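You operate a simulated robot arm through the tools that you are given. There is no shell and no other tool.

The job below is to be done with a simulated two-armed robot. You get a single attempt, and the scene is never put back.

## Task
Clamp the board with both catches, level the base plate, then run the contact test.
Fine: blue knob for the blue level, yellow knob for the yellow level, both bubbles between their marks; leave the white knob; the screen ends on PASS.

The check looks at the end state, three seconds after you hand in, the way a careful person would. Anything else that was tipped, shoved, dropped, spilled or broken makes it a failure.

## Robot
Two 6-joint arms with two-finger parallel grippers on one trunk that stands fixed in place. Base frame: the origin is at the foot of the trunk, x ahead of it, y to its left, z up; the work surface is at about z = 480. Readings come in mm, degrees, newtons and seconds.
The left shoulder is at [80, 216, 1368], the right one opposite. With the tool pointing down near the work surface each hand reaches from about 100 to 540 mm from the base axis, measured 20 degrees to its own side. Payload 3.43 kg a hand.
Tool frame (each hand has its own): the origin (TCP) lies between the finger pads and is the grasp point; the fingertips stand 30 mm ahead of it; z points along the fingers, y is the line along which they close. The gripper opens to 94 mm. The fingers are 28 mm wide and 10 mm thick; the gripper's body (50 by 96 mm) begins 55 mm behind the TCP.
Orientation is that of the tool frame in the base frame, as [roll, pitch, yaw] about the fixed x, y, z axes, in that order (R = Rz(yaw) Ry(pitch) Rx(roll)). With the fingers straight down and closing along the base's y, the tool's x points along the base's -x, its y along +y and its z along -z.

## Interface
- The arms move only by the tool play_rows. It takes "left_series", "right_series" or both (then of equal length, played together; a hand with none holds still); each is a list of rows, each an object of numbers (a shift or turn left out is 0, a gripper value left out holds the last): "rx", "ry", "rz": the turn, a rotation vector about the base's x, y, z in units of 120 degrees (1.0 is 120 degrees); "dx", "dy", "dz": the shift along the base's x, y, z in units of 200 mm (1.0 is 200 mm); "fingers": the opening, from 0 (shut) to 1 (fully open). In form: [{"rx": .., "ry": .., "rz": .., "dx": .., "dy": .., "dz": .., "fingers": ..}, ...]. A call has 1 to 20 rows; each row is the pose to reach, as a shift and turn from the pose commanded when the call began. A call with a number of a shift or a turn outside -1 to 1 is refused whole. A row lasts 0.2 s, in which the tool goes at most 50 mm and 8.6 degrees; a call with a longer step from one row to the next is refused whole, and so is a gripper value outside its range. A pose out of reach is approached as far as the arm can. The call stops where the force on the tool passes 40 N (or 10 N more than at its start, if that is more) or the arm is blocked; 0.2 s more then pass. The fingers move at their own pace (about 72 mm/s each) and stop on an object; they squeeze with about 31 N. The grip force told is the motor's: it shows also when the fingers shut on nothing. Time passes only in rows, and 0.2 s behind the last, so rows that repeat a pose let the fingers close. It gives the time, the measured TCP pose, the force on the tool (base axes), the opening and the grip force at its end, in the units of the frame above (readings bear some noise), with the torque about the TCP (base axes, N m) and any sound that the robot's microphone picked up, and new pictures: "show" is both (left out), scene, wrist or none (wrist: the cameras of the hands that moved).
- Cameras (640 x 400 px; columns grow to the right, rows downward): "scene" is now at [85.1, -19.2, 1506]; the picture's right is [-0.32, -0.95, 0.00], its down [-0.86, 0.29, -0.41] and it looks along [0.39, -0.13, -0.91] (base axes); focal length 372 px, centre (320, 200). "left" rides on the left gripper at [76, -14, -103] in its tool frame; the picture's right is [0.18, 0.98, 0.00], its down [-0.75, 0.14, -0.64] and it looks along [-0.63, 0.12, 0.77] (tool axes); focal length 243 px, centre (320, 200). "right" rides on the right gripper at [76, 14, -103] in its tool frame; the picture's right is [-0.18, 0.98, 0.00], its down [-0.75, -0.14, -0.64] and it looks along [-0.63, -0.12, 0.77] (tool axes); focal length 243 px, centre (320, 200). There is no depth. A picture from a camera that has moved, and an enlarged one, comes with that camera's place and axes in the base frame and with its lens.
- raise_lower(by): slides the trunk up (or, below 0, down) by that many mm; the arms and the scene camera ride with it, the base frame stays. It gives what a move gives, with no picture.
- pan_tilt(pan, tilt): turns the head with the scene camera to pan (to the left, within 86 degrees either way) and tilt (down, from -29 to 69), counted from straight ahead of the robot. It gives what a move gives, and a new picture of the scene camera.
- inspect(camera, box): a new picture of the part [left, top, right, bottom] of that camera's present view, enlarged. The clock stands still meanwhile.
- hand_in(): hands the job in; it is judged then, once.

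Nothing tells you positions but the pictures and the camera data. Unless the task says otherwise, let go and move clear before handing in.

The tools are called after "Emit:" as a command line: name --argument value ..., lists and objects as JSON in quotes. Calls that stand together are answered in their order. play_rows: Moves the arms, as the interface text tells. Its arguments: {"type":"object","properties":{"left_series":{"type":"array"},"right_series":{"type":"array"},"show":{"type":"string","enum":["both","scene","wrist","none"]}},"required":[]} The other tools are called the same way: raise_lower (by) slides the trunk up or down; pan_tilt (pan, tilt) turns the head that bears the scene camera; inspect (camera, box) takes an enlarged picture of a part of a camera's view; hand_in () hands the job in.

At the start:

```text
clock: 0.0
left_tool_pos: [389.7, 6.1, 785.9]
left_tool_rot: [180.0, -0.1, -179.9]
left_contact_force: [0.3, 0.3, 0.1]
left_moment: [0.0, -0.02, 0.0]
left_opening: 93.9
left_finger_force: 0.2
right_tool_pos: [476.6, -333.7, 808.9]
right_tool_rot: [180.0, 0.0, 180.0]
right_contact_force: [-0.1, 0.5, 1.3]
right_moment: [0.0, 0.0, -0.01]
right_opening: 94.1
right_finger_force: 0.1
trunk travel left (down, up): [-598.0, 242.0]
head pan, tilt: [-18.7, 65.5]
```

scene: 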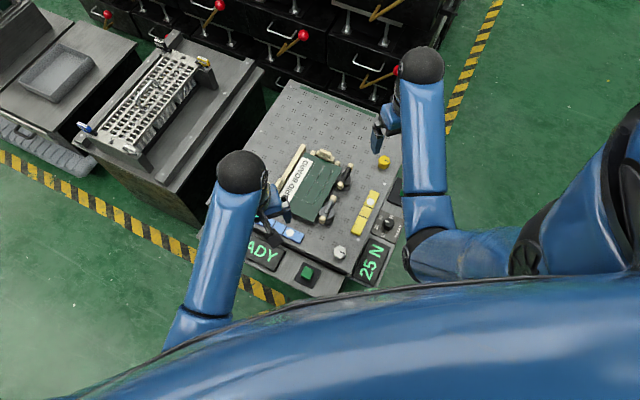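
right: 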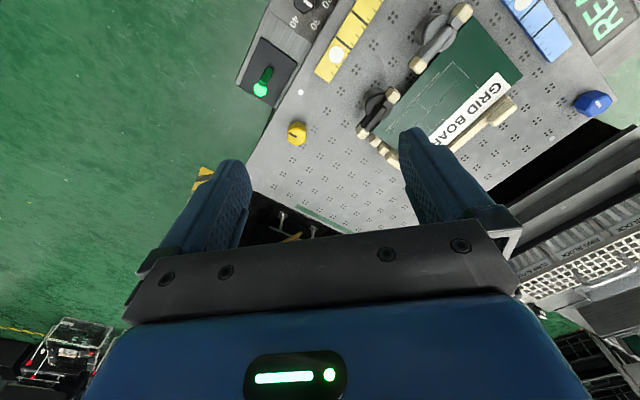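
left: 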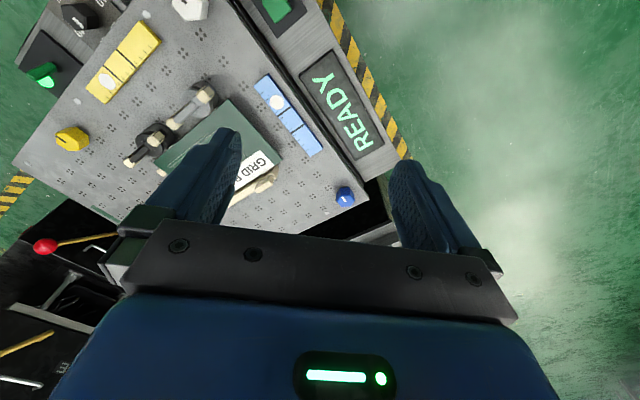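

I see a base plate fixture with a green board, two toggle catches, blue/yellow/white knobs, two level vials, a READY screen, a "25 N" display and a green button. I'll look closer before moving anything.

Emit:
inspect --camera "scene" --box '[220, 70, 440, 300]'

Emit:
inspect --camera "left" --box '[0, 0, 420, 262]'

Emit:
inspect --camera "right" --box '[220, 0, 640, 262]'

```text
1.74 times, centred on (330, 185) of scene
camera zoom: at [85.1, -19.2, 1506.0], right [-0.32, -0.95, 0.0], down [-0.86, 0.29, -0.41], along [0.39, -0.13, -0.91], focal length 648 px, centre (303, 226)
```

zoom: 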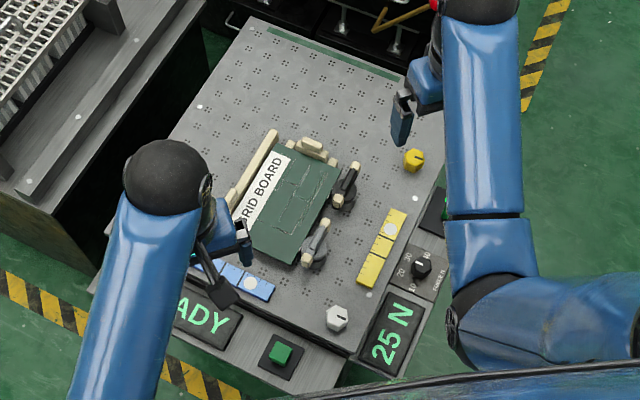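

```text
1.52 times, centred on (210, 131) of left
camera zoom: at [313.4, -6.8, 889.6], right [-0.19, 0.98, 0.0], down [0.75, 0.14, 0.64], along [0.63, 0.12, -0.77], focal length 370 px, centre (488, 305)
```

zoom: 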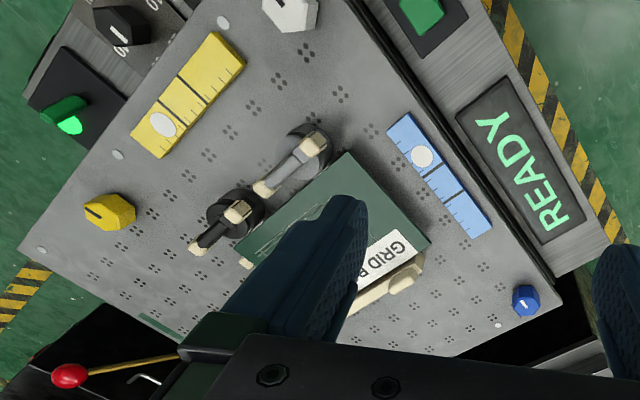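

```text
1.52 times, centred on (430, 131) of right
camera zoom: at [401.3, -319.5, 912.8], right [0.18, 0.98, 0.0], down [0.75, -0.14, 0.64], along [0.63, -0.12, -0.77], focal length 370 px, centre (152, 305)
```

zoom: 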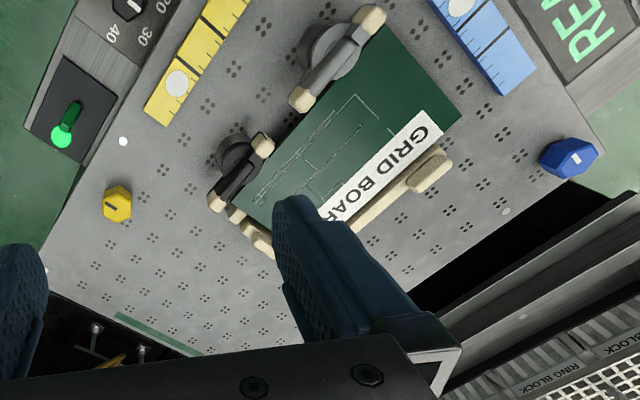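

I see the fixture about x 450–750, y −450 to +120, with both hands hanging over it. First I'll lift both hands and spread them out, so that I can see and later lower the trunk for reach.

Emit:
play_rows --left_series '[{"dz": 0.2}, {"dz": 0.4}, {"dz": 0.6}, {"dz": 0.8}, {"dz": 1.0}, {"dz": 1.0, "dy": 0.2}, {"dz": 1.0, "dy": 0.4}, {"dz": 1.0, "dy": 0.6}, {"dz": 1.0, "dy": 0.8}, {"dz": 1.0, "dy": 1.0}]' --right_series '[{"dz": 0.2}, {"dz": 0.4}, {"dz": 0.6}, {"dz": 0.8}, {"dz": 1.0}, {"dz": 1.0, "dx": -0.2}, {"dz": 1.0, "dx": -0.4}, {"dz": 1.0, "dx": -0.6, "dy": -0.1}, {"dz": 1.0, "dx": -0.8, "dy": -0.2}, {"dz": 1.0, "dx": -0.8, "dy": -0.3}]'

```text
clock: 2.2
left_tool_pos: [389.0, 190.7, 803.2]
left_tool_rot: [-179.7, 0.9, 180.0]
left_contact_force: [0.1, -0.4, 1.0]
left_moment: [0.02, -0.03, 0.01]
left_opening: 94.0
left_finger_force: 0.1
left hand out of reach, approached as far as the arm can: row 1, 2, 3, 4, 5, 6, 7, 8, 9, 10
right_tool_pos: [333.0, -364.9, 800.5]
right_tool_rot: [-179.7, 0.5, -180.0]
right_contact_force: [0.2, -0.4, -0.7]
right_moment: [0.01, -0.02, -0.01]
right_opening: 93.9
right_finger_force: 0.0
right hand out of reach, approached as far as the arm can: row 1, 2, 3, 4, 5, 6, 7, 8, 9, 10
trunk travel left (down, up): [-598.0, 242.0]
head pan, tilt: [-18.7, 65.5]
camera scene: at [86.8, -18.5, 1505.9], right [-0.32, -0.95, 0.0], down [-0.86, 0.29, -0.41], along [0.39, -0.13, -0.91], focal length 372 px, centre (320, 200)
camera right: at [257.0, -349.8, 903.5], right [0.18, 0.98, 0.0], down [0.75, -0.14, 0.65], along [0.64, -0.12, -0.76], focal length 243 px, centre (320, 200)
camera left: at [310.4, 178.7, 905.1], right [-0.18, 0.98, -0.01], down [0.74, 0.14, 0.65], along [0.64, 0.12, -0.76], focal length 243 px, centre (320, 200)
```

scene: 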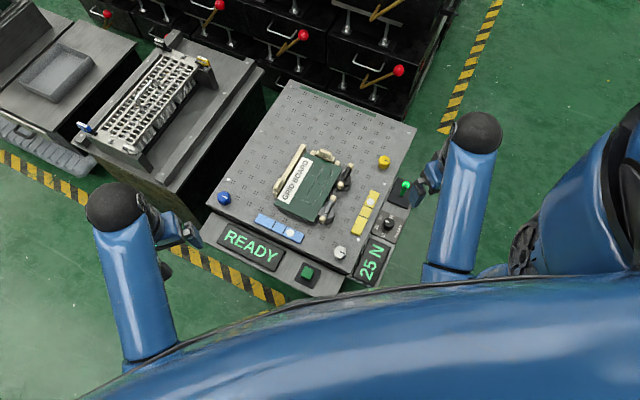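
right: 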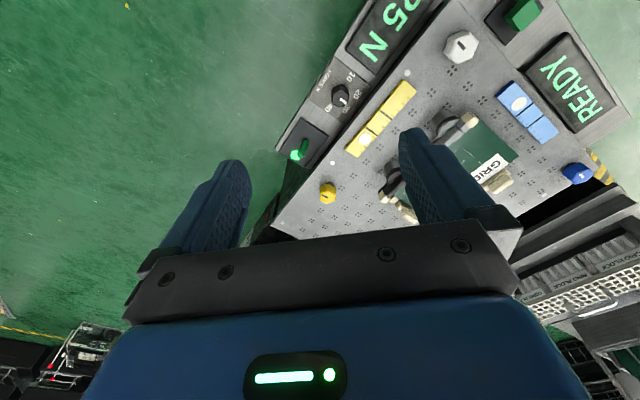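
left: 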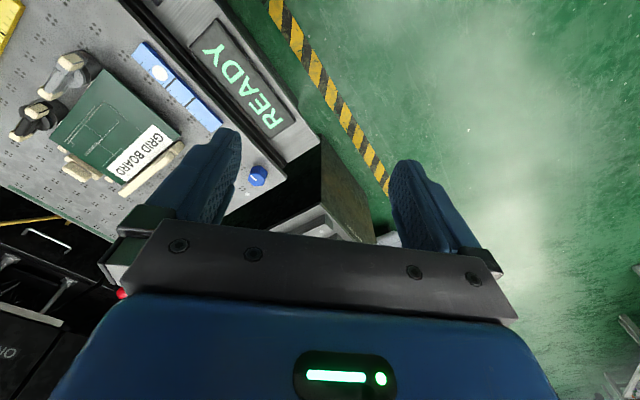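

The view is now clear; hands seem capped at around z 800 with the trunk here. I'll zoom in on the fixture details.

Emit:
inspect --camera "scene" --box '[200, 70, 360, 170]'

Emit:
inspect --camera "scene" --box '[260, 140, 420, 240]'

Emit:
inspect --camera "scene" --box '[200, 180, 360, 280]'

Emit:
inspect --camera "scene" --box '[300, 200, 420, 275]'

Emit:
inspect --camera "left" --box '[0, 20, 320, 220]'

Emit:
inspect --camera "right" --box '[270, 0, 430, 220]'

```text
4.00 times, centred on (280, 120) of scene
camera zoom: at [86.8, -18.5, 1505.9], right [-0.32, -0.95, 0.0], down [-0.86, 0.29, -0.41], along [0.39, -0.13, -0.91], focal length 1490 px, centre (480, 520)
```

zoom: 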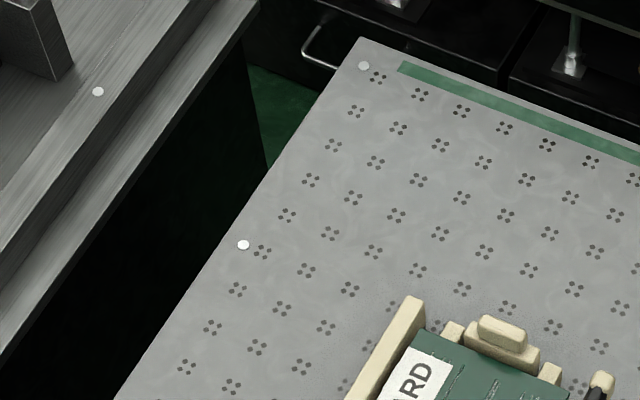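

```text
4.00 times, centred on (340, 190) of scene
camera zoom: at [86.8, -18.5, 1505.9], right [-0.32, -0.95, 0.0], down [-0.86, 0.29, -0.41], along [0.39, -0.13, -0.91], focal length 1490 px, centre (240, 240)
```

zoom: 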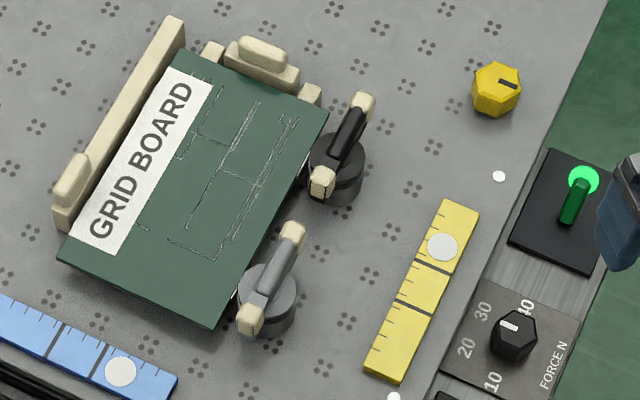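

```text
4.00 times, centred on (280, 230) of scene
camera zoom: at [86.8, -18.5, 1505.9], right [-0.32, -0.95, 0.0], down [-0.86, 0.29, -0.41], along [0.39, -0.13, -0.91], focal length 1490 px, centre (480, 80)
```

zoom: 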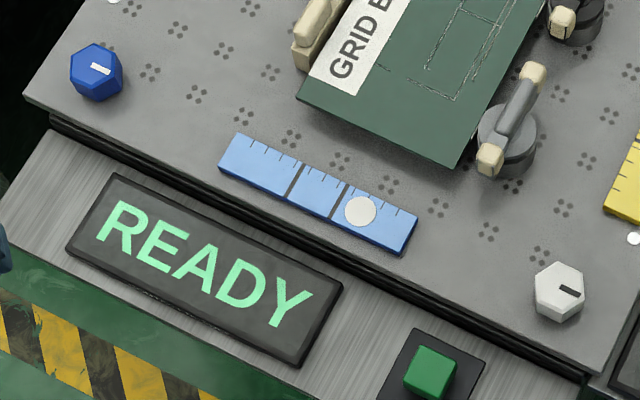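

```text
5.33 times, centred on (360, 238) of scene
camera zoom: at [86.8, -18.5, 1505.9], right [-0.32, -0.95, 0.0], down [-0.86, 0.29, -0.41], along [0.39, -0.13, -0.91], focal length 1987 px, centre (107, 0)
```

zoom: 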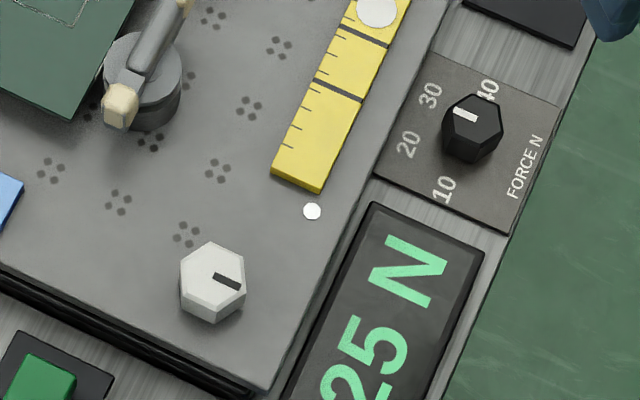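

```text
2.00 times, centred on (160, 120) of left
camera zoom: at [310.4, 178.7, 905.1], right [-0.18, 0.98, -0.01], down [0.74, 0.14, 0.65], along [0.64, 0.12, -0.76], focal length 485 px, centre (640, 360)
```

zoom: 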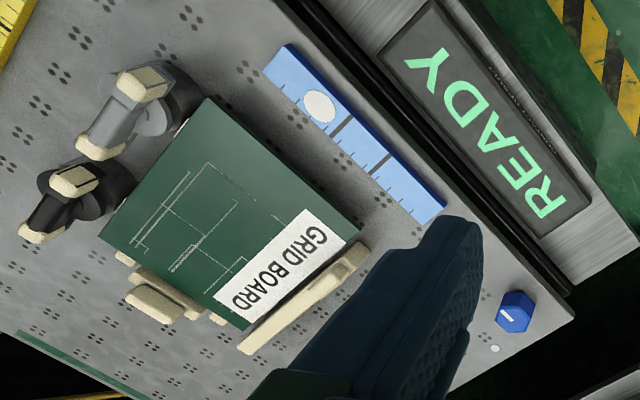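

```text
1.82 times, centred on (350, 110) of right
camera zoom: at [257.0, -349.8, 903.5], right [0.18, 0.98, 0.0], down [0.75, -0.14, 0.65], along [0.64, -0.12, -0.76], focal length 441 px, centre (266, 364)
```

zoom: 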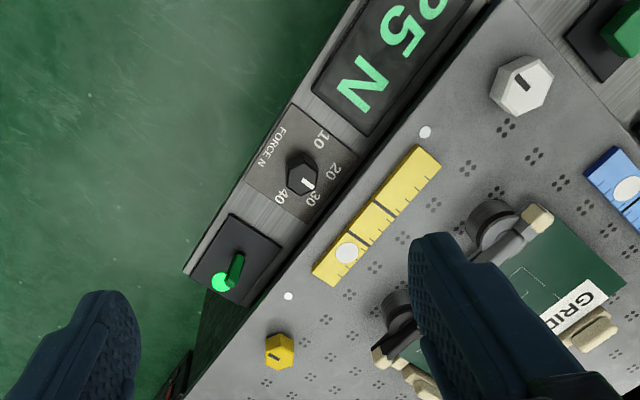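

The fixture is turned about −44° in the base frame; two swing catches stand along the board's near-right edge (about (473,−170) and (557,−253)), blue knob about (615,100), yellow about (580,−395). Next I'll move the right hand further right so that the trunk can be lowered safely.

Emit:
play_rows --right_series '[{"dy": -0.2}, {"dy": -0.4}, {"dy": -0.6}]' --show "none"

```text
clock: 3.0
left_tool_pos: [387.2, 191.3, 804.9]
left_tool_rot: [-179.9, 1.0, -179.9]
left_contact_force: [-0.4, 0.2, 0.1]
left_moment: [-0.01, 0.0, -0.01]
left_opening: 93.9
left_finger_force: 0.0
right_tool_pos: [333.8, -488.3, 801.0]
right_tool_rot: [179.9, 0.0, -179.9]
right_contact_force: [-0.4, 0.6, -0.4]
right_moment: [-0.01, 0.03, 0.01]
right_opening: 93.9
right_finger_force: 0.1
trunk travel left (down, up): [-598.0, 242.0]
head pan, tilt: [-18.7, 65.5]
```

Both hands hang clear of the fixture at z≈800. Now I'll lower the trunk by 180 mm to bring the far knobs into reach.

Emit:
raise_lower --by -180

Emit:
pan_tilt --pan -18.7 --tilt 60

```text
clock: 5.0
left_tool_pos: [388.1, 190.5, 623.9]
left_tool_rot: [-179.9, 1.1, -179.9]
left_contact_force: [0.2, 1.0, 1.0]
left_moment: [0.02, -0.04, -0.02]
left_opening: 94.0
left_finger_force: 0.2
right_tool_pos: [334.5, -487.1, 622.7]
right_tool_rot: [-179.9, -0.1, 180.0]
right_contact_force: [-0.5, 0.2, -0.1]
right_moment: [0.01, 0.02, 0.03]
right_opening: 94.0
right_finger_force: 0.0
trunk travel left (down, up): [-418.0, 422.0]
head pan, tilt: [-18.7, 65.5]
```

```text
clock: 5.7
left_tool_pos: [387.1, 191.1, 623.9]
left_tool_rot: [-180.0, 1.0, -179.8]
left_contact_force: [-0.2, -0.4, -0.1]
left_moment: [0.04, -0.01, 0.02]
left_opening: 93.7
left_finger_force: 0.1
right_tool_pos: [334.0, -485.7, 622.6]
right_tool_rot: [-180.0, 0.0, 179.9]
right_contact_force: [0.4, -0.2, 1.1]
right_moment: [0.02, 0.0, 0.0]
right_opening: 93.8
right_finger_force: 0.1
trunk travel left (down, up): [-418.0, 422.0]
head pan, tilt: [-18.7, 60.0]
camera scene: at [91.2, -21.3, 1332.1], right [-0.32, -0.95, 0.0], down [-0.82, 0.28, -0.5], along [0.47, -0.16, -0.87], focal length 372 px, centre (320, 200)
```

scene: 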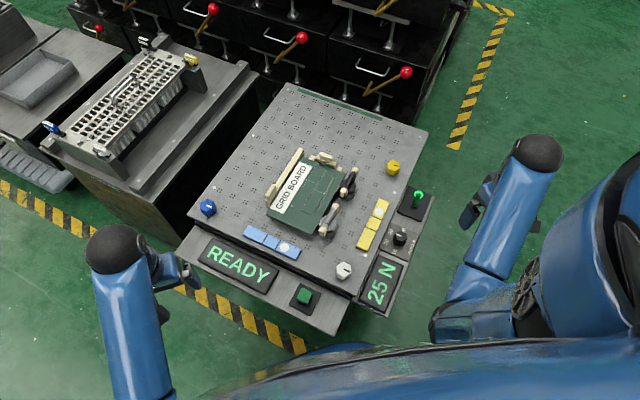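

Emit:
inspect --camera "scene" --box '[260, 140, 380, 240]'

Emit:
inspect --camera "scene" --box '[300, 160, 364, 200]'

Emit:
inspect --camera "scene" --box '[290, 195, 354, 240]'

Emit:
inspect --camera "scene" --box '[185, 180, 320, 264]'

Emit:
inspect --camera "scene" --box '[330, 145, 450, 220]'

```text
4.00 times, centred on (320, 190) of scene
camera zoom: at [91.2, -21.3, 1332.1], right [-0.32, -0.95, 0.0], down [-0.82, 0.28, -0.5], along [0.47, -0.16, -0.87], focal length 1490 px, centre (320, 240)
```

zoom: 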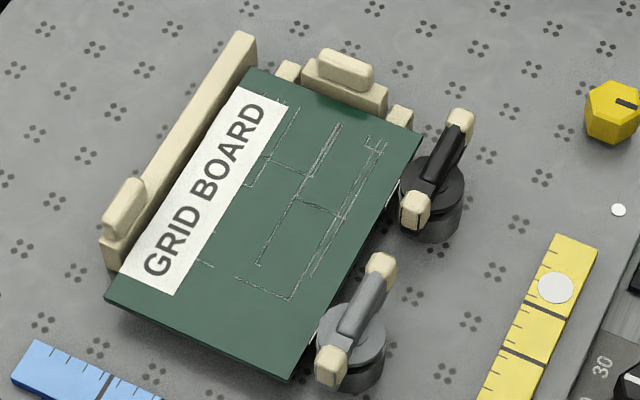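

```text
10.00 times, centred on (332, 180) of scene
camera zoom: at [91.2, -21.3, 1332.1], right [-0.32, -0.95, 0.0], down [-0.82, 0.28, -0.5], along [0.47, -0.16, -0.87], focal length 3725 px, centre (200, 400)
```

zoom: 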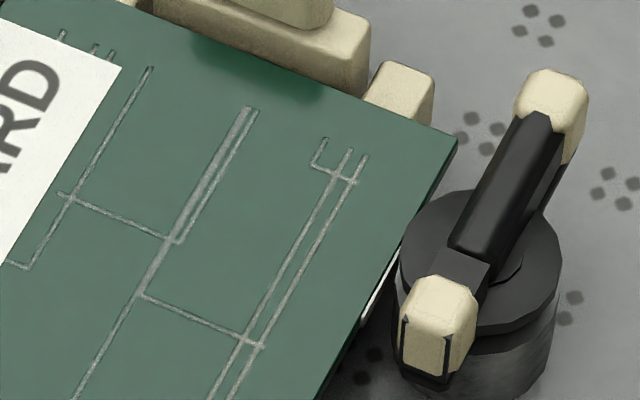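

```text
8.89 times, centred on (322, 218) of scene
camera zoom: at [91.2, -21.3, 1332.1], right [-0.32, -0.95, 0.0], down [-0.82, 0.28, -0.5], along [0.47, -0.16, -0.87], focal length 3311 px, centre (302, 44)
```

zoom: 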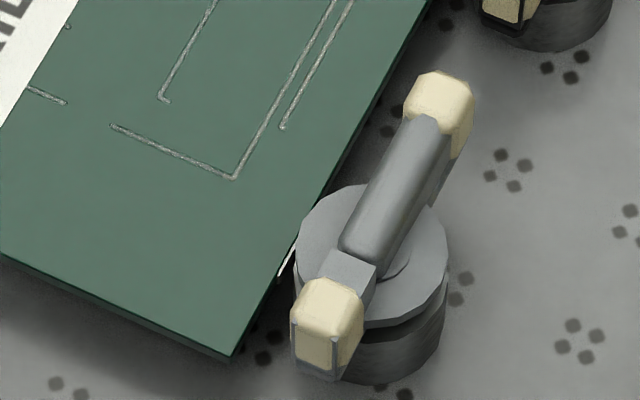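

```text
4.74 times, centred on (252, 222) of scene
camera zoom: at [91.2, -21.3, 1332.1], right [-0.32, -0.95, 0.0], down [-0.82, 0.28, -0.5], along [0.47, -0.16, -0.87], focal length 1766 px, centre (640, 96)
```

zoom: 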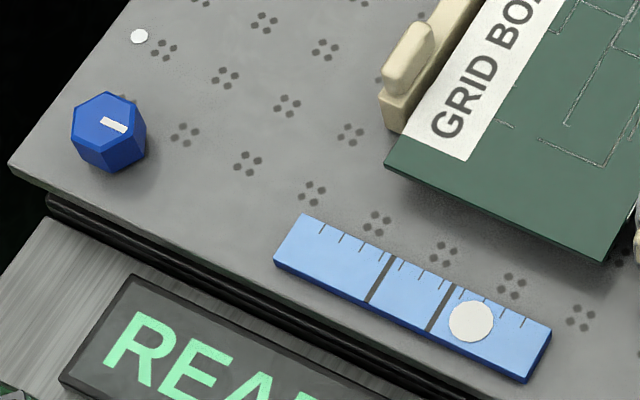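

```text
5.33 times, centred on (390, 182) of scene
camera zoom: at [91.2, -21.3, 1332.1], right [-0.32, -0.95, 0.0], down [-0.82, 0.28, -0.5], along [0.47, -0.16, -0.87], focal length 1987 px, centre (-53, 293)
```

zoom: 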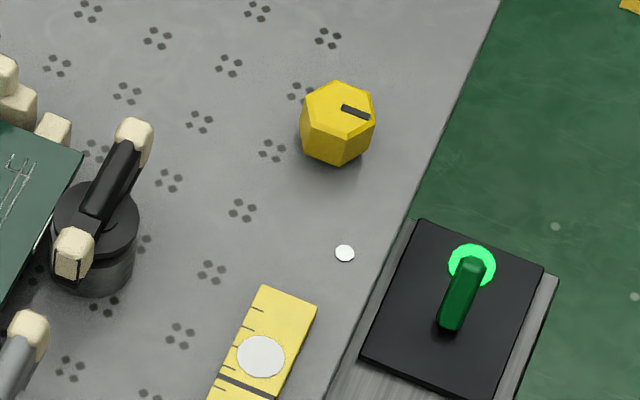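

Each catch is a turret with a swing arm having a thick cream jaw at one end and a capped lever at the other, both now lying along the board's edge. I'll bring the right hand's camera closer for a better look (staying at z≈622).

Emit:
play_rows --right_series '[{"dy": 0.2, "dx": 0.066}, {"dy": 0.4, "dx": 0.132}, {"dy": 0.6, "dx": 0.198}, {"dy": 0.8, "dx": 0.264}, {"dy": 1.0, "dx": 0.33}]' --show "none"

Emit:
play_rows --right_series '[{"dy": 0.2}, {"dy": 0.43}]' --show "wrist"

Emit:
inspect --camera "right" --box '[240, 100, 420, 260]'

```text
clock: 6.9
left_tool_pos: [388.0, 191.4, 624.0]
left_tool_rot: [-179.9, 0.9, -179.9]
left_contact_force: [-0.5, -1.1, 0.4]
left_moment: [0.02, 0.02, -0.01]
left_opening: 94.3
left_finger_force: 0.2
right_tool_pos: [402.8, -285.6, 620.2]
right_tool_rot: [-179.9, 0.1, -180.0]
right_contact_force: [-0.6, -0.1, 0.5]
right_moment: [-0.02, 0.02, -0.01]
right_opening: 94.1
right_finger_force: 0.1
trunk travel left (down, up): [-418.0, 422.0]
head pan, tilt: [-18.7, 60.0]
```

```text
clock: 7.5
left_tool_pos: [387.8, 190.8, 623.5]
left_tool_rot: [-179.9, 1.0, 180.0]
left_contact_force: [0.5, -0.9, -0.6]
left_moment: [-0.01, -0.01, 0.01]
left_opening: 93.8
left_finger_force: 0.1
right_tool_pos: [400.1, -199.8, 619.0]
right_tool_rot: [-180.0, 0.2, 180.0]
right_contact_force: [0.7, 0.0, -0.3]
right_moment: [-0.04, 0.03, 0.01]
right_opening: 93.8
right_finger_force: 0.0
trunk travel left (down, up): [-418.0, 422.0]
head pan, tilt: [-18.7, 60.0]
camera right: at [324.3, -184.7, 722.5], right [0.18, 0.98, 0.0], down [0.75, -0.14, 0.64], along [0.63, -0.12, -0.76], focal length 243 px, centre (320, 200)
```

right: 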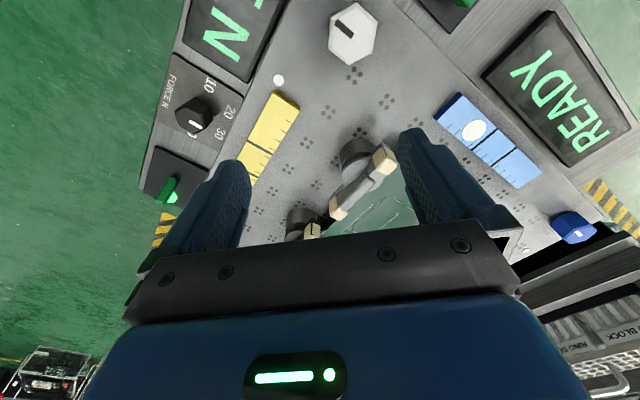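

```text
2.50 times, centred on (330, 180) of right
camera zoom: at [324.3, -184.7, 722.5], right [0.18, 0.98, 0.0], down [0.75, -0.14, 0.64], along [0.63, -0.12, -0.76], focal length 606 px, centre (295, 250)
```

zoom: 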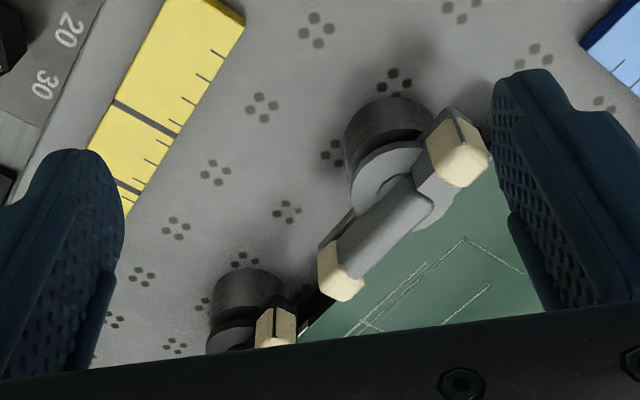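

The catches' arms sit on round turrets, and I need to know how they move. I'll yaw the right hand and tilt it to look at the catches from a lower side angle.

Emit:
play_rows --right_series '[{"rz": 0.0583, "dx": 0.0125, "dy": -0.07}, {"rz": 0.1167, "dx": 0.025, "dy": -0.14}, {"rz": 0.175, "dx": 0.0375, "dy": -0.21}, {"rz": 0.2333, "dx": 0.05, "dy": -0.28}, {"rz": 0.2917, "dx": 0.0625, "dy": -0.35}, {"rz": 0.35, "dx": 0.075, "dy": -0.42}, {"rz": 0.4083, "dx": 0.0875, "dy": -0.49}, {"rz": 0.4667, "dx": 0.1, "dy": -0.555}]' --show "wrist"

Emit:
inspect --camera "right" --box '[220, 80, 440, 260]'

```text
clock: 9.3
left_tool_pos: [387.7, 191.3, 622.8]
left_tool_rot: [-179.8, 1.0, -179.8]
left_contact_force: [-0.5, -0.5, 0.1]
left_moment: [-0.01, 0.02, -0.04]
left_opening: 94.1
left_finger_force: 0.0
right_tool_pos: [420.4, -311.6, 621.3]
right_tool_rot: [180.0, 0.0, -123.9]
right_contact_force: [-0.2, 0.5, -0.2]
right_moment: [0.02, 0.03, -0.01]
right_opening: 93.9
right_finger_force: 0.0
trunk travel left (down, up): [-418.0, 422.0]
head pan, tilt: [-18.7, 60.0]
camera right: at [367.1, -366.4, 724.9], right [-0.71, 0.7, 0.0], down [0.54, 0.55, 0.64], along [0.45, 0.46, -0.77], focal length 243 px, centre (320, 200)
```

right: 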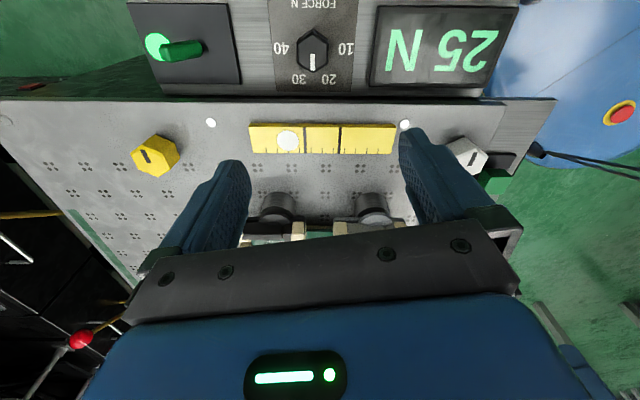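

```text
2.22 times, centred on (330, 170) of right
camera zoom: at [367.1, -366.4, 724.9], right [-0.71, 0.7, 0.0], down [0.54, 0.55, 0.64], along [0.45, 0.46, -0.77], focal length 539 px, centre (298, 267)
```

zoom: 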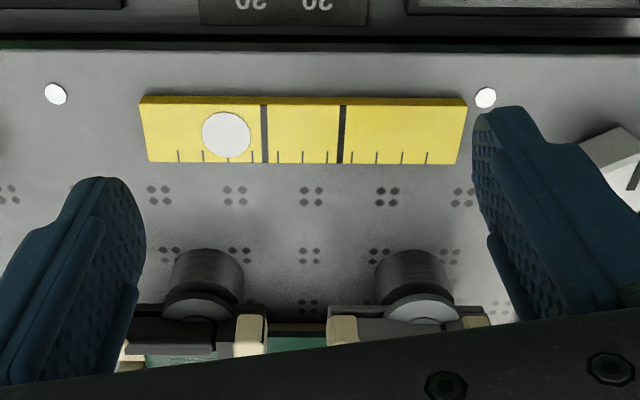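

The fixture axes match this yaw exactly (the yellow vial appears level). Now I'll tilt the hand by 22° to bring the catches into the open part of the picture.

Emit:
play_rows --right_series '[{"rx": -0.0437, "ry": 0.0427, "dz": -0.05}, {"rx": -0.0873, "ry": 0.0853, "dz": -0.1}, {"rx": -0.131, "ry": 0.128, "dz": -0.15}, {"rx": -0.131, "ry": 0.128, "dz": -0.15}]' --show "wrist"

Emit:
inspect --camera "right" --box '[230, 60, 420, 200]'

```text
clock: 10.3
left_tool_pos: [387.9, 191.2, 624.6]
left_tool_rot: [-180.0, 1.0, -179.9]
left_contact_force: [-0.1, 0.2, 0.0]
left_moment: [0.0, 0.0, -0.03]
left_opening: 94.1
left_finger_force: 0.1
right_tool_pos: [423.3, -317.5, 575.2]
right_tool_rot: [176.0, -21.7, -123.2]
right_contact_force: [0.8, -0.4, 0.2]
right_moment: [-0.03, -0.02, -0.01]
right_opening: 94.0
right_finger_force: 0.1
right hand out of reach, approached as far as the arm can: row 1, 2, 3, 4
trunk travel left (down, up): [-418.0, 422.0]
head pan, tilt: [-18.7, 60.0]
camera right: at [400.4, -340.1, 699.2], right [-0.71, 0.7, 0.0], down [0.67, 0.68, 0.31], along [0.22, 0.22, -0.95], focal length 243 px, centre (320, 200)
```

right: 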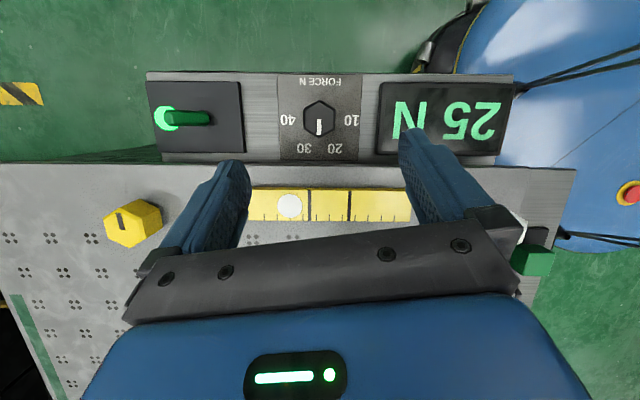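

```text
2.86 times, centred on (325, 130) of right
camera zoom: at [400.4, -340.1, 699.2], right [-0.71, 0.7, 0.0], down [0.67, 0.68, 0.31], along [0.22, 0.22, -0.95], focal length 693 px, centre (306, 400)
```

zoom: 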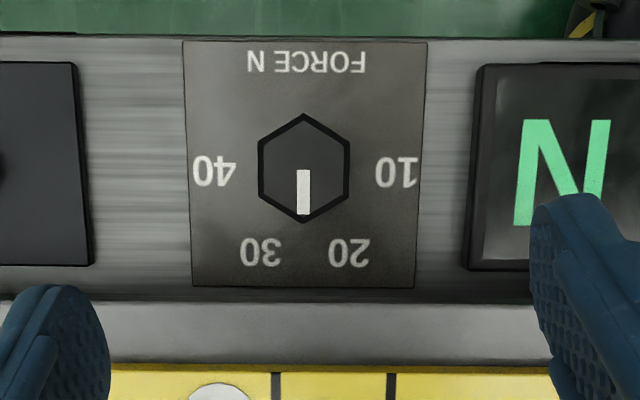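

I turned the wrong way (this camera's picture is upside down). I'll tilt back the other way, 22° past vertical, and raise slightly.

Emit:
play_rows --right_series '[{"rx": 0.0436, "ry": -0.0428, "dz": 0.05}, {"rx": 0.0873, "ry": -0.0856, "dz": 0.1}, {"rx": 0.1309, "ry": -0.1283, "dz": 0.15}, {"rx": 0.1745, "ry": -0.1711, "dz": 0.15}, {"rx": 0.2182, "ry": -0.2139, "dz": 0.15}, {"rx": 0.2618, "ry": -0.2567, "dz": 0.15}, {"rx": 0.2618, "ry": -0.2567, "dz": 0.15}]' --show "wrist"

Emit:
inspect --camera "right" --box '[230, 60, 420, 200]'

```text
clock: 11.9
left_tool_pos: [387.2, 191.0, 623.6]
left_tool_rot: [-179.9, 1.1, -179.9]
left_contact_force: [-0.3, 0.9, -0.3]
left_moment: [0.0, 0.0, -0.01]
left_opening: 94.0
left_finger_force: 0.1
right_tool_pos: [422.9, -316.0, 605.9]
right_tool_rot: [-175.7, 21.7, -123.3]
right_contact_force: [0.0, 0.3, 0.2]
right_moment: [0.0, -0.01, -0.02]
right_opening: 94.0
right_finger_force: 0.1
trunk travel left (down, up): [-418.0, 422.0]
head pan, tilt: [-18.7, 60.0]
camera right: at [346.9, -394.9, 671.0], right [-0.71, 0.7, 0.0], down [0.33, 0.33, 0.88], along [0.62, 0.63, -0.47], focal length 243 px, centre (320, 200)
```

right: 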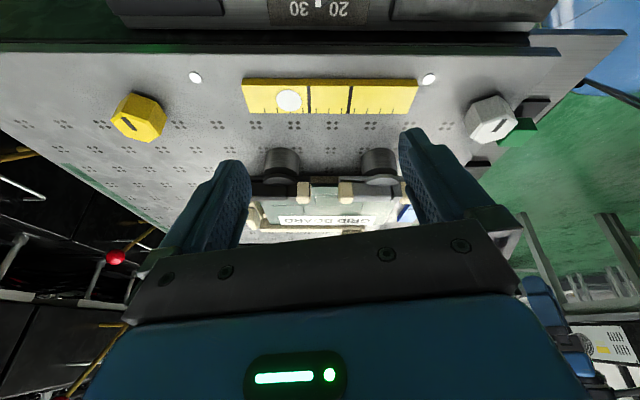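

```text
2.86 times, centred on (325, 130) of right
camera zoom: at [346.9, -394.9, 671.0], right [-0.71, 0.7, 0.0], down [0.33, 0.33, 0.88], along [0.62, 0.63, -0.47], focal length 693 px, centre (306, 400)
```

zoom: 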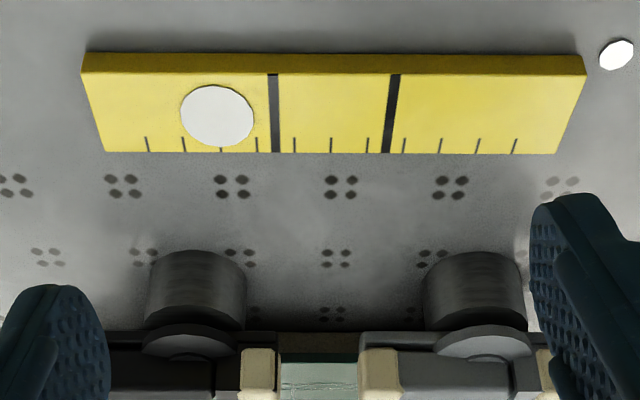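

Emit:
inspect --camera "right" --box '[240, 140, 420, 240]'

Emit:
inspect --camera "right" --box '[330, 140, 420, 220]'

Emit:
inspect --camera "right" --box '[240, 140, 330, 220]'

```text
3.56 times, centred on (330, 190) of right
camera zoom: at [346.9, -394.9, 671.0], right [-0.71, 0.7, 0.0], down [0.33, 0.33, 0.88], along [0.62, 0.63, -0.47], focal length 863 px, centre (284, 236)
```

zoom: 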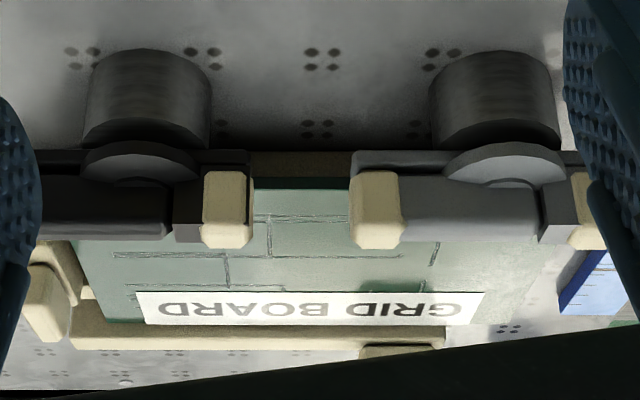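

```text
5.00 times, centred on (375, 180) of right
camera zoom: at [346.9, -394.9, 671.0], right [-0.71, 0.7, 0.0], down [0.33, 0.33, 0.88], along [0.62, 0.63, -0.47], focal length 1213 px, centre (45, 300)
```

zoom: 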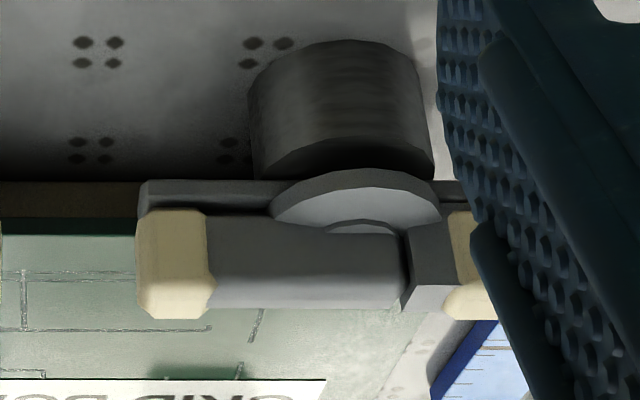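

```text
5.00 times, centred on (285, 180) of right
camera zoom: at [346.9, -394.9, 671.0], right [-0.71, 0.7, 0.0], down [0.33, 0.33, 0.88], along [0.62, 0.63, -0.47], focal length 1213 px, centre (495, 300)
```

zoom: 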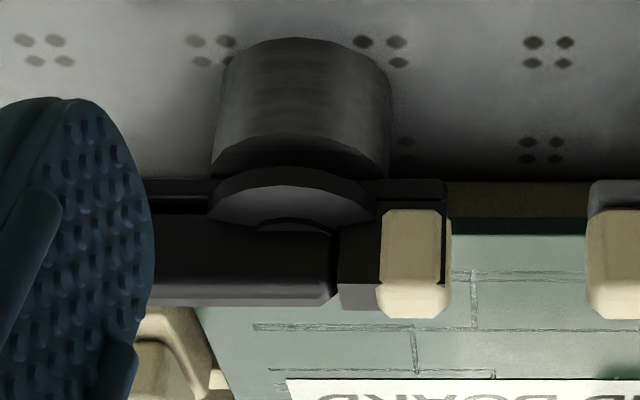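

The catch arms sit just above board level on posts at about (468,−170) and (554,−255), arm axis along (0.71,−0.70); the short end with the cream block should swing clockwise over the board while the long capped handle swings outward (the far stub would block the opposite direction). I'll straighten the right hand and turn it to straddle the handle of the near (light) catch, still hovering.

Emit:
play_rows --right_series '[{"rx": -0.0437, "ry": 0.0427, "dz": 0.025}, {"rx": -0.0873, "ry": 0.0853, "dz": 0.05}, {"rx": -0.131, "ry": 0.128, "dz": 0.07}]' --show "none"

Emit:
play_rows --right_series '[{"rz": -0.07}, {"rz": -0.14}, {"rz": -0.21}, {"rz": -0.28}, {"rz": -0.35}, {"rz": -0.42}, {"rz": -0.49}, {"rz": -0.56}, {"rz": -0.63}, {"rz": -0.7}, {"rz": -0.77}, {"rz": -0.839}]' --show "none"

```text
clock: 12.7
left_tool_pos: [386.6, 191.4, 623.2]
left_tool_rot: [-179.9, 1.0, -179.9]
left_contact_force: [0.3, 0.3, -0.9]
left_moment: [0.03, -0.01, 0.02]
left_opening: 94.0
left_finger_force: 0.0
right_tool_pos: [423.9, -317.1, 618.4]
right_tool_rot: [180.0, -0.2, -123.9]
right_contact_force: [0.4, -0.7, 0.7]
right_moment: [-0.01, 0.04, 0.04]
right_opening: 94.2
right_finger_force: 0.0
trunk travel left (down, up): [-418.0, 422.0]
head pan, tilt: [-18.7, 60.0]
```

```text
clock: 15.3
left_tool_pos: [387.5, 190.1, 623.2]
left_tool_rot: [-179.9, 1.1, -179.9]
left_contact_force: [0.5, -0.3, -0.8]
left_moment: [0.03, 0.0, -0.01]
left_opening: 94.0
left_finger_force: 0.0
right_tool_pos: [425.4, -316.6, 617.8]
right_tool_rot: [-180.0, 0.0, 135.2]
right_contact_force: [-0.4, 0.4, -0.3]
right_moment: [-0.02, 0.02, 0.01]
right_opening: 94.0
right_finger_force: 0.0
trunk travel left (down, up): [-418.0, 422.0]
head pan, tilt: [-18.7, 60.0]
```

Now at yaw 135°; I'll test in free air whether the wrist can turn a further 90° clockwise, as the swing will need it.

Emit:
play_rows --right_series '[{"rz": -0.07}, {"rz": -0.14}, {"rz": -0.21}, {"rz": -0.28}, {"rz": -0.35}, {"rz": -0.42}, {"rz": -0.49}, {"rz": -0.56}, {"rz": -0.63}, {"rz": -0.7}, {"rz": -0.77}]' --show "wrist"

```text
clock: 17.7
left_tool_pos: [386.5, 189.6, 623.2]
left_tool_rot: [-179.9, 1.0, -179.8]
left_contact_force: [0.1, 0.4, -0.1]
left_moment: [-0.01, 0.01, -0.01]
left_opening: 94.0
left_finger_force: 0.0
right_tool_pos: [424.1, -316.7, 618.2]
right_tool_rot: [-179.9, 0.0, 42.8]
right_contact_force: [0.3, 0.6, -0.2]
right_moment: [0.02, -0.02, 0.0]
right_opening: 94.1
right_finger_force: 0.2
trunk travel left (down, up): [-418.0, 422.0]
head pan, tilt: [-18.7, 60.0]
camera right: at [490.0, -274.9, 721.3], right [0.53, -0.85, 0.0], down [-0.65, -0.41, 0.64], along [-0.54, -0.34, -0.77], focal length 243 px, centre (320, 200)
```

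right: 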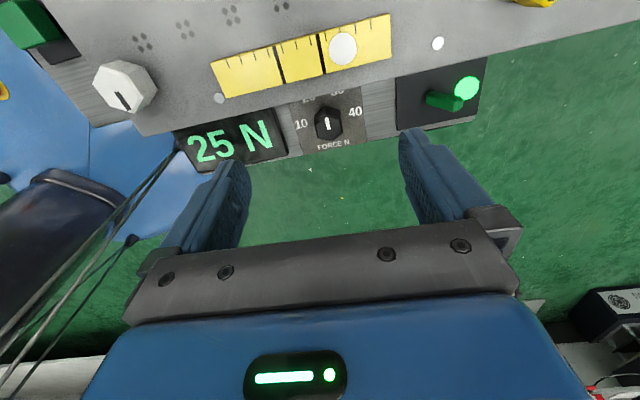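

The wrist can make the turn. With the camera now facing back from the board side, I'll slide over to view the catches from that side.

Emit:
play_rows --right_series '[{"dx": 0.1, "dy": 0.15}, {"dx": 0.2, "dy": 0.3}, {"dx": 0.3, "dy": 0.45}, {"dx": 0.4, "dy": 0.61}]' --show "wrist"

Emit:
inspect --camera "right" --box '[220, 40, 420, 220]'

```text
clock: 18.7
left_tool_pos: [388.1, 191.3, 623.4]
left_tool_rot: [-179.9, 1.0, -179.8]
left_contact_force: [-0.3, 0.4, -0.2]
left_moment: [0.0, -0.02, 0.0]
left_opening: 94.1
left_finger_force: 0.1
right_tool_pos: [504.0, -194.5, 618.4]
right_tool_rot: [-180.0, 0.1, 42.9]
right_contact_force: [0.8, -0.2, 0.5]
right_moment: [0.01, 0.02, -0.02]
right_opening: 94.1
right_finger_force: 0.1
trunk travel left (down, up): [-418.0, 422.0]
head pan, tilt: [-18.7, 60.0]
camera right: at [570.6, -150.9, 721.3], right [0.53, -0.85, 0.0], down [-0.65, -0.41, 0.64], along [-0.54, -0.34, -0.77], focal length 243 px, centre (320, 200)
```

right: 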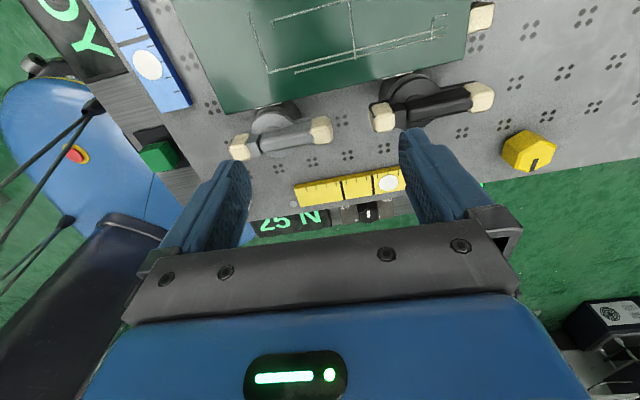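

```text
2.22 times, centred on (320, 130) of right
camera zoom: at [570.6, -150.9, 721.3], right [0.53, -0.85, 0.0], down [-0.65, -0.41, 0.64], along [-0.54, -0.34, -0.77], focal length 539 px, centre (320, 356)
```

zoom: 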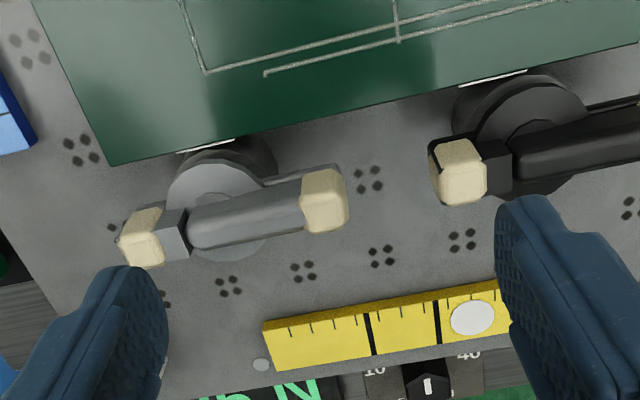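

Emit:
inspect --camera "right" --box '[225, 90, 345, 165]'

Emit:
inspect --camera "right" --box '[350, 55, 510, 155]'

```text
5.33 times, centred on (285, 128) of right
camera zoom: at [570.6, -150.9, 721.3], right [0.53, -0.85, 0.0], down [-0.65, -0.41, 0.64], along [-0.54, -0.34, -0.77], focal length 1294 px, centre (507, 587)
```

zoom: 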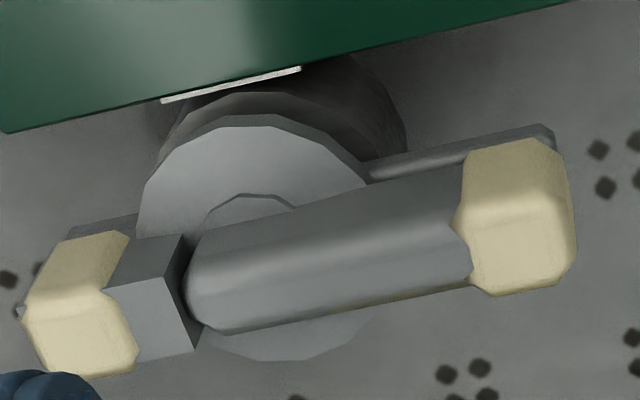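

```text
4.00 times, centred on (430, 105) of right
camera zoom: at [570.6, -150.9, 721.3], right [0.53, -0.85, 0.0], down [-0.65, -0.41, 0.64], along [-0.54, -0.34, -0.77], focal length 970 px, centre (-120, 580)
```

zoom: 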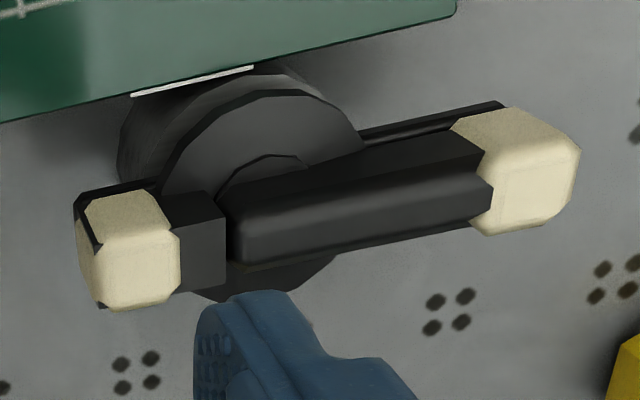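

Both catches look alike: a long capped handle on the far side and a short cream jaw block on the near side. I'll turn back to yaw 135.4°, centre over the light catch's cap at about (499,−199), and narrow the fingers.

Emit:
play_rows --right_series '[{"rz": 0.07, "fingers": 0.5}, {"rz": 0.14}, {"rz": 0.21}, {"rz": 0.28}, {"rz": 0.35}, {"rz": 0.42}, {"rz": 0.49}, {"rz": 0.56}, {"rz": 0.63}, {"rz": 0.7}, {"rz": 0.771, "dx": -0.0225, "dy": -0.025}, {"rz": 0.771, "dx": -0.0225, "dy": -0.025, "dz": -0.1}, {"rz": 0.771, "dx": -0.0225, "dy": -0.025, "dz": -0.1}]'

Emit:
inspect --camera "right" --box '[220, 90, 420, 240]'

Emit:
inspect --camera "scene" --box '[290, 150, 390, 240]'

```text
clock: 21.5
left_tool_pos: [387.7, 190.6, 624.0]
left_tool_rot: [-180.0, 1.0, -179.9]
left_contact_force: [0.9, 0.2, 0.8]
left_moment: [0.03, -0.02, 0.0]
left_opening: 94.2
left_finger_force: 0.0
right_tool_pos: [499.2, -198.9, 597.8]
right_tool_rot: [-180.0, 0.0, 135.4]
right_contact_force: [-0.3, 0.2, -0.4]
right_moment: [-0.01, -0.05, -0.02]
right_opening: 47.2
right_finger_force: 0.1
trunk travel left (down, up): [-418.0, 422.0]
head pan, tilt: [-18.7, 60.0]
camera scene: at [91.1, -21.2, 1332.1], right [-0.32, -0.95, 0.0], down [-0.82, 0.28, -0.5], along [0.47, -0.16, -0.87], focal length 372 px, centre (320, 200)
camera right: at [455.3, -135.4, 701.0], right [0.82, 0.57, 0.0], down [0.44, -0.63, 0.64], along [0.37, -0.53, -0.77], focal length 243 px, centre (320, 200)
```

scene: 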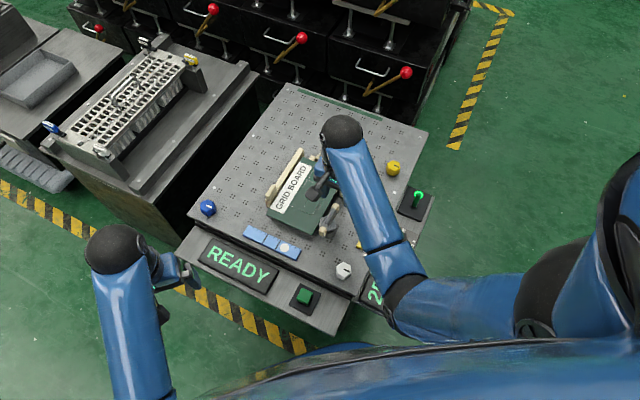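
right: 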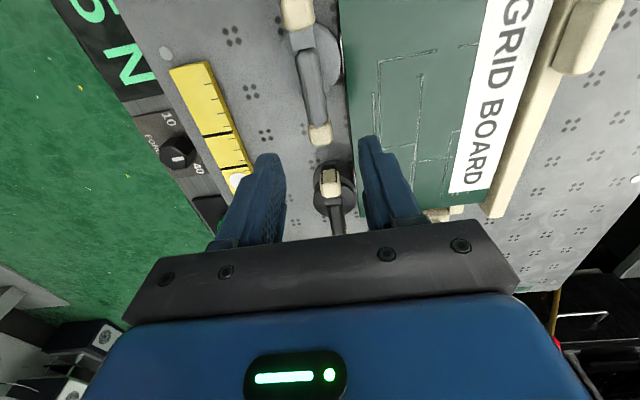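

```text
2.67 times, centred on (320, 165) of right
camera zoom: at [455.3, -135.4, 701.0], right [0.82, 0.57, 0.0], down [0.44, -0.63, 0.64], along [0.37, -0.53, -0.77], focal length 647 px, centre (320, 293)
```

zoom: 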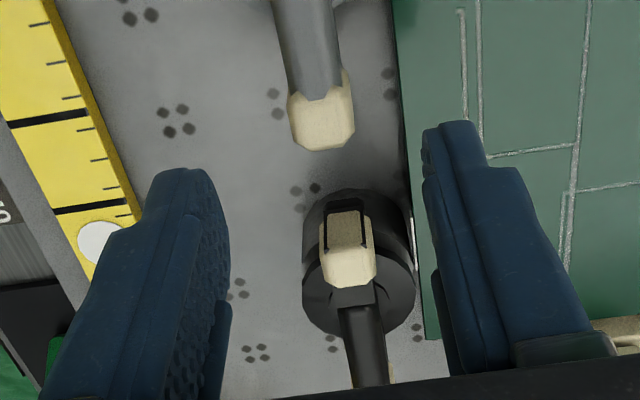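

```text
4.44 times, centred on (340, 195) of scene
camera zoom: at [91.1, -21.2, 1332.1], right [-0.32, -0.95, 0.0], down [-0.82, 0.28, -0.5], along [0.47, -0.16, -0.87], focal length 1656 px, centre (231, 222)
```

zoom: 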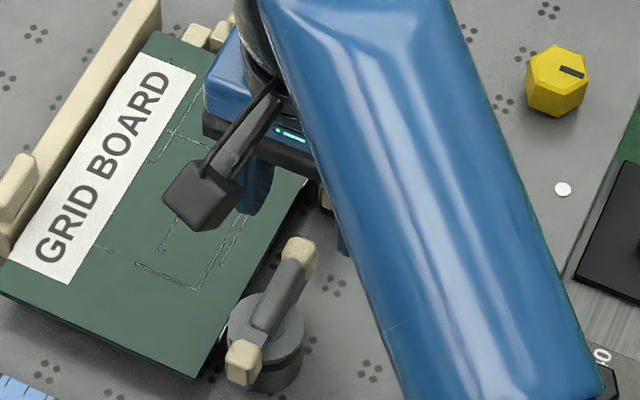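

The cap is centred between the fingers. I'll descend to TCP z≈546 (fingertips ≈516, above the board at ≈505) and look before closing.

Emit:
play_rows --right_series '[{"dz": -0.13}, {"dz": -0.21}, {"dz": -0.26}]' --show "wrist"

Emit:
inspect --camera "right" --box '[220, 90, 420, 240]'

```text
clock: 22.3
left_tool_pos: [387.3, 190.9, 623.7]
left_tool_rot: [-179.9, 0.9, -179.9]
left_contact_force: [-0.1, -1.0, 0.5]
left_moment: [0.02, 0.0, -0.01]
left_opening: 93.9
left_finger_force: 0.1
right_tool_pos: [498.2, -199.4, 547.0]
right_tool_rot: [-180.0, 0.1, 135.6]
right_contact_force: [-0.3, 0.2, -0.6]
right_moment: [-0.03, -0.03, 0.01]
right_opening: 47.2
right_finger_force: 0.0
trunk travel left (down, up): [-418.0, 422.0]
head pan, tilt: [-18.7, 60.0]
camera right: at [454.9, -135.6, 649.4], right [0.82, 0.57, 0.0], down [0.44, -0.63, 0.64], along [0.37, -0.53, -0.77], focal length 243 px, centre (320, 200)
```

right: 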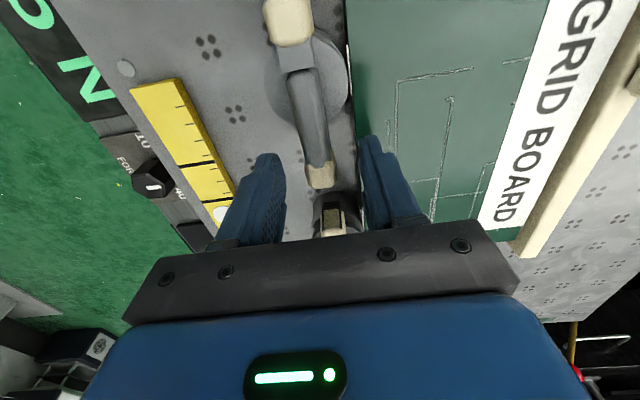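

```text
2.67 times, centred on (320, 165) of right
camera zoom: at [454.9, -135.6, 649.4], right [0.82, 0.57, 0.0], down [0.44, -0.63, 0.64], along [0.37, -0.53, -0.77], focal length 647 px, centre (320, 293)
```

zoom: 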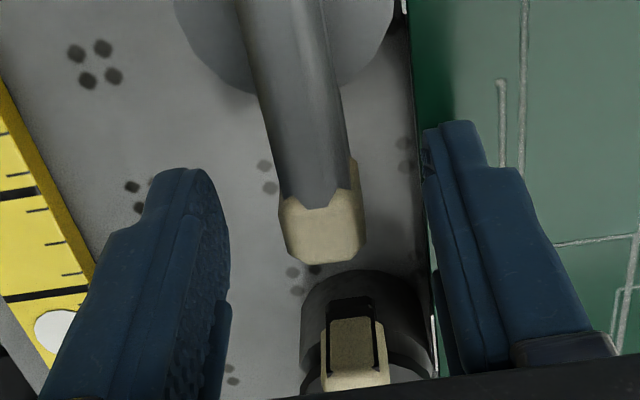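

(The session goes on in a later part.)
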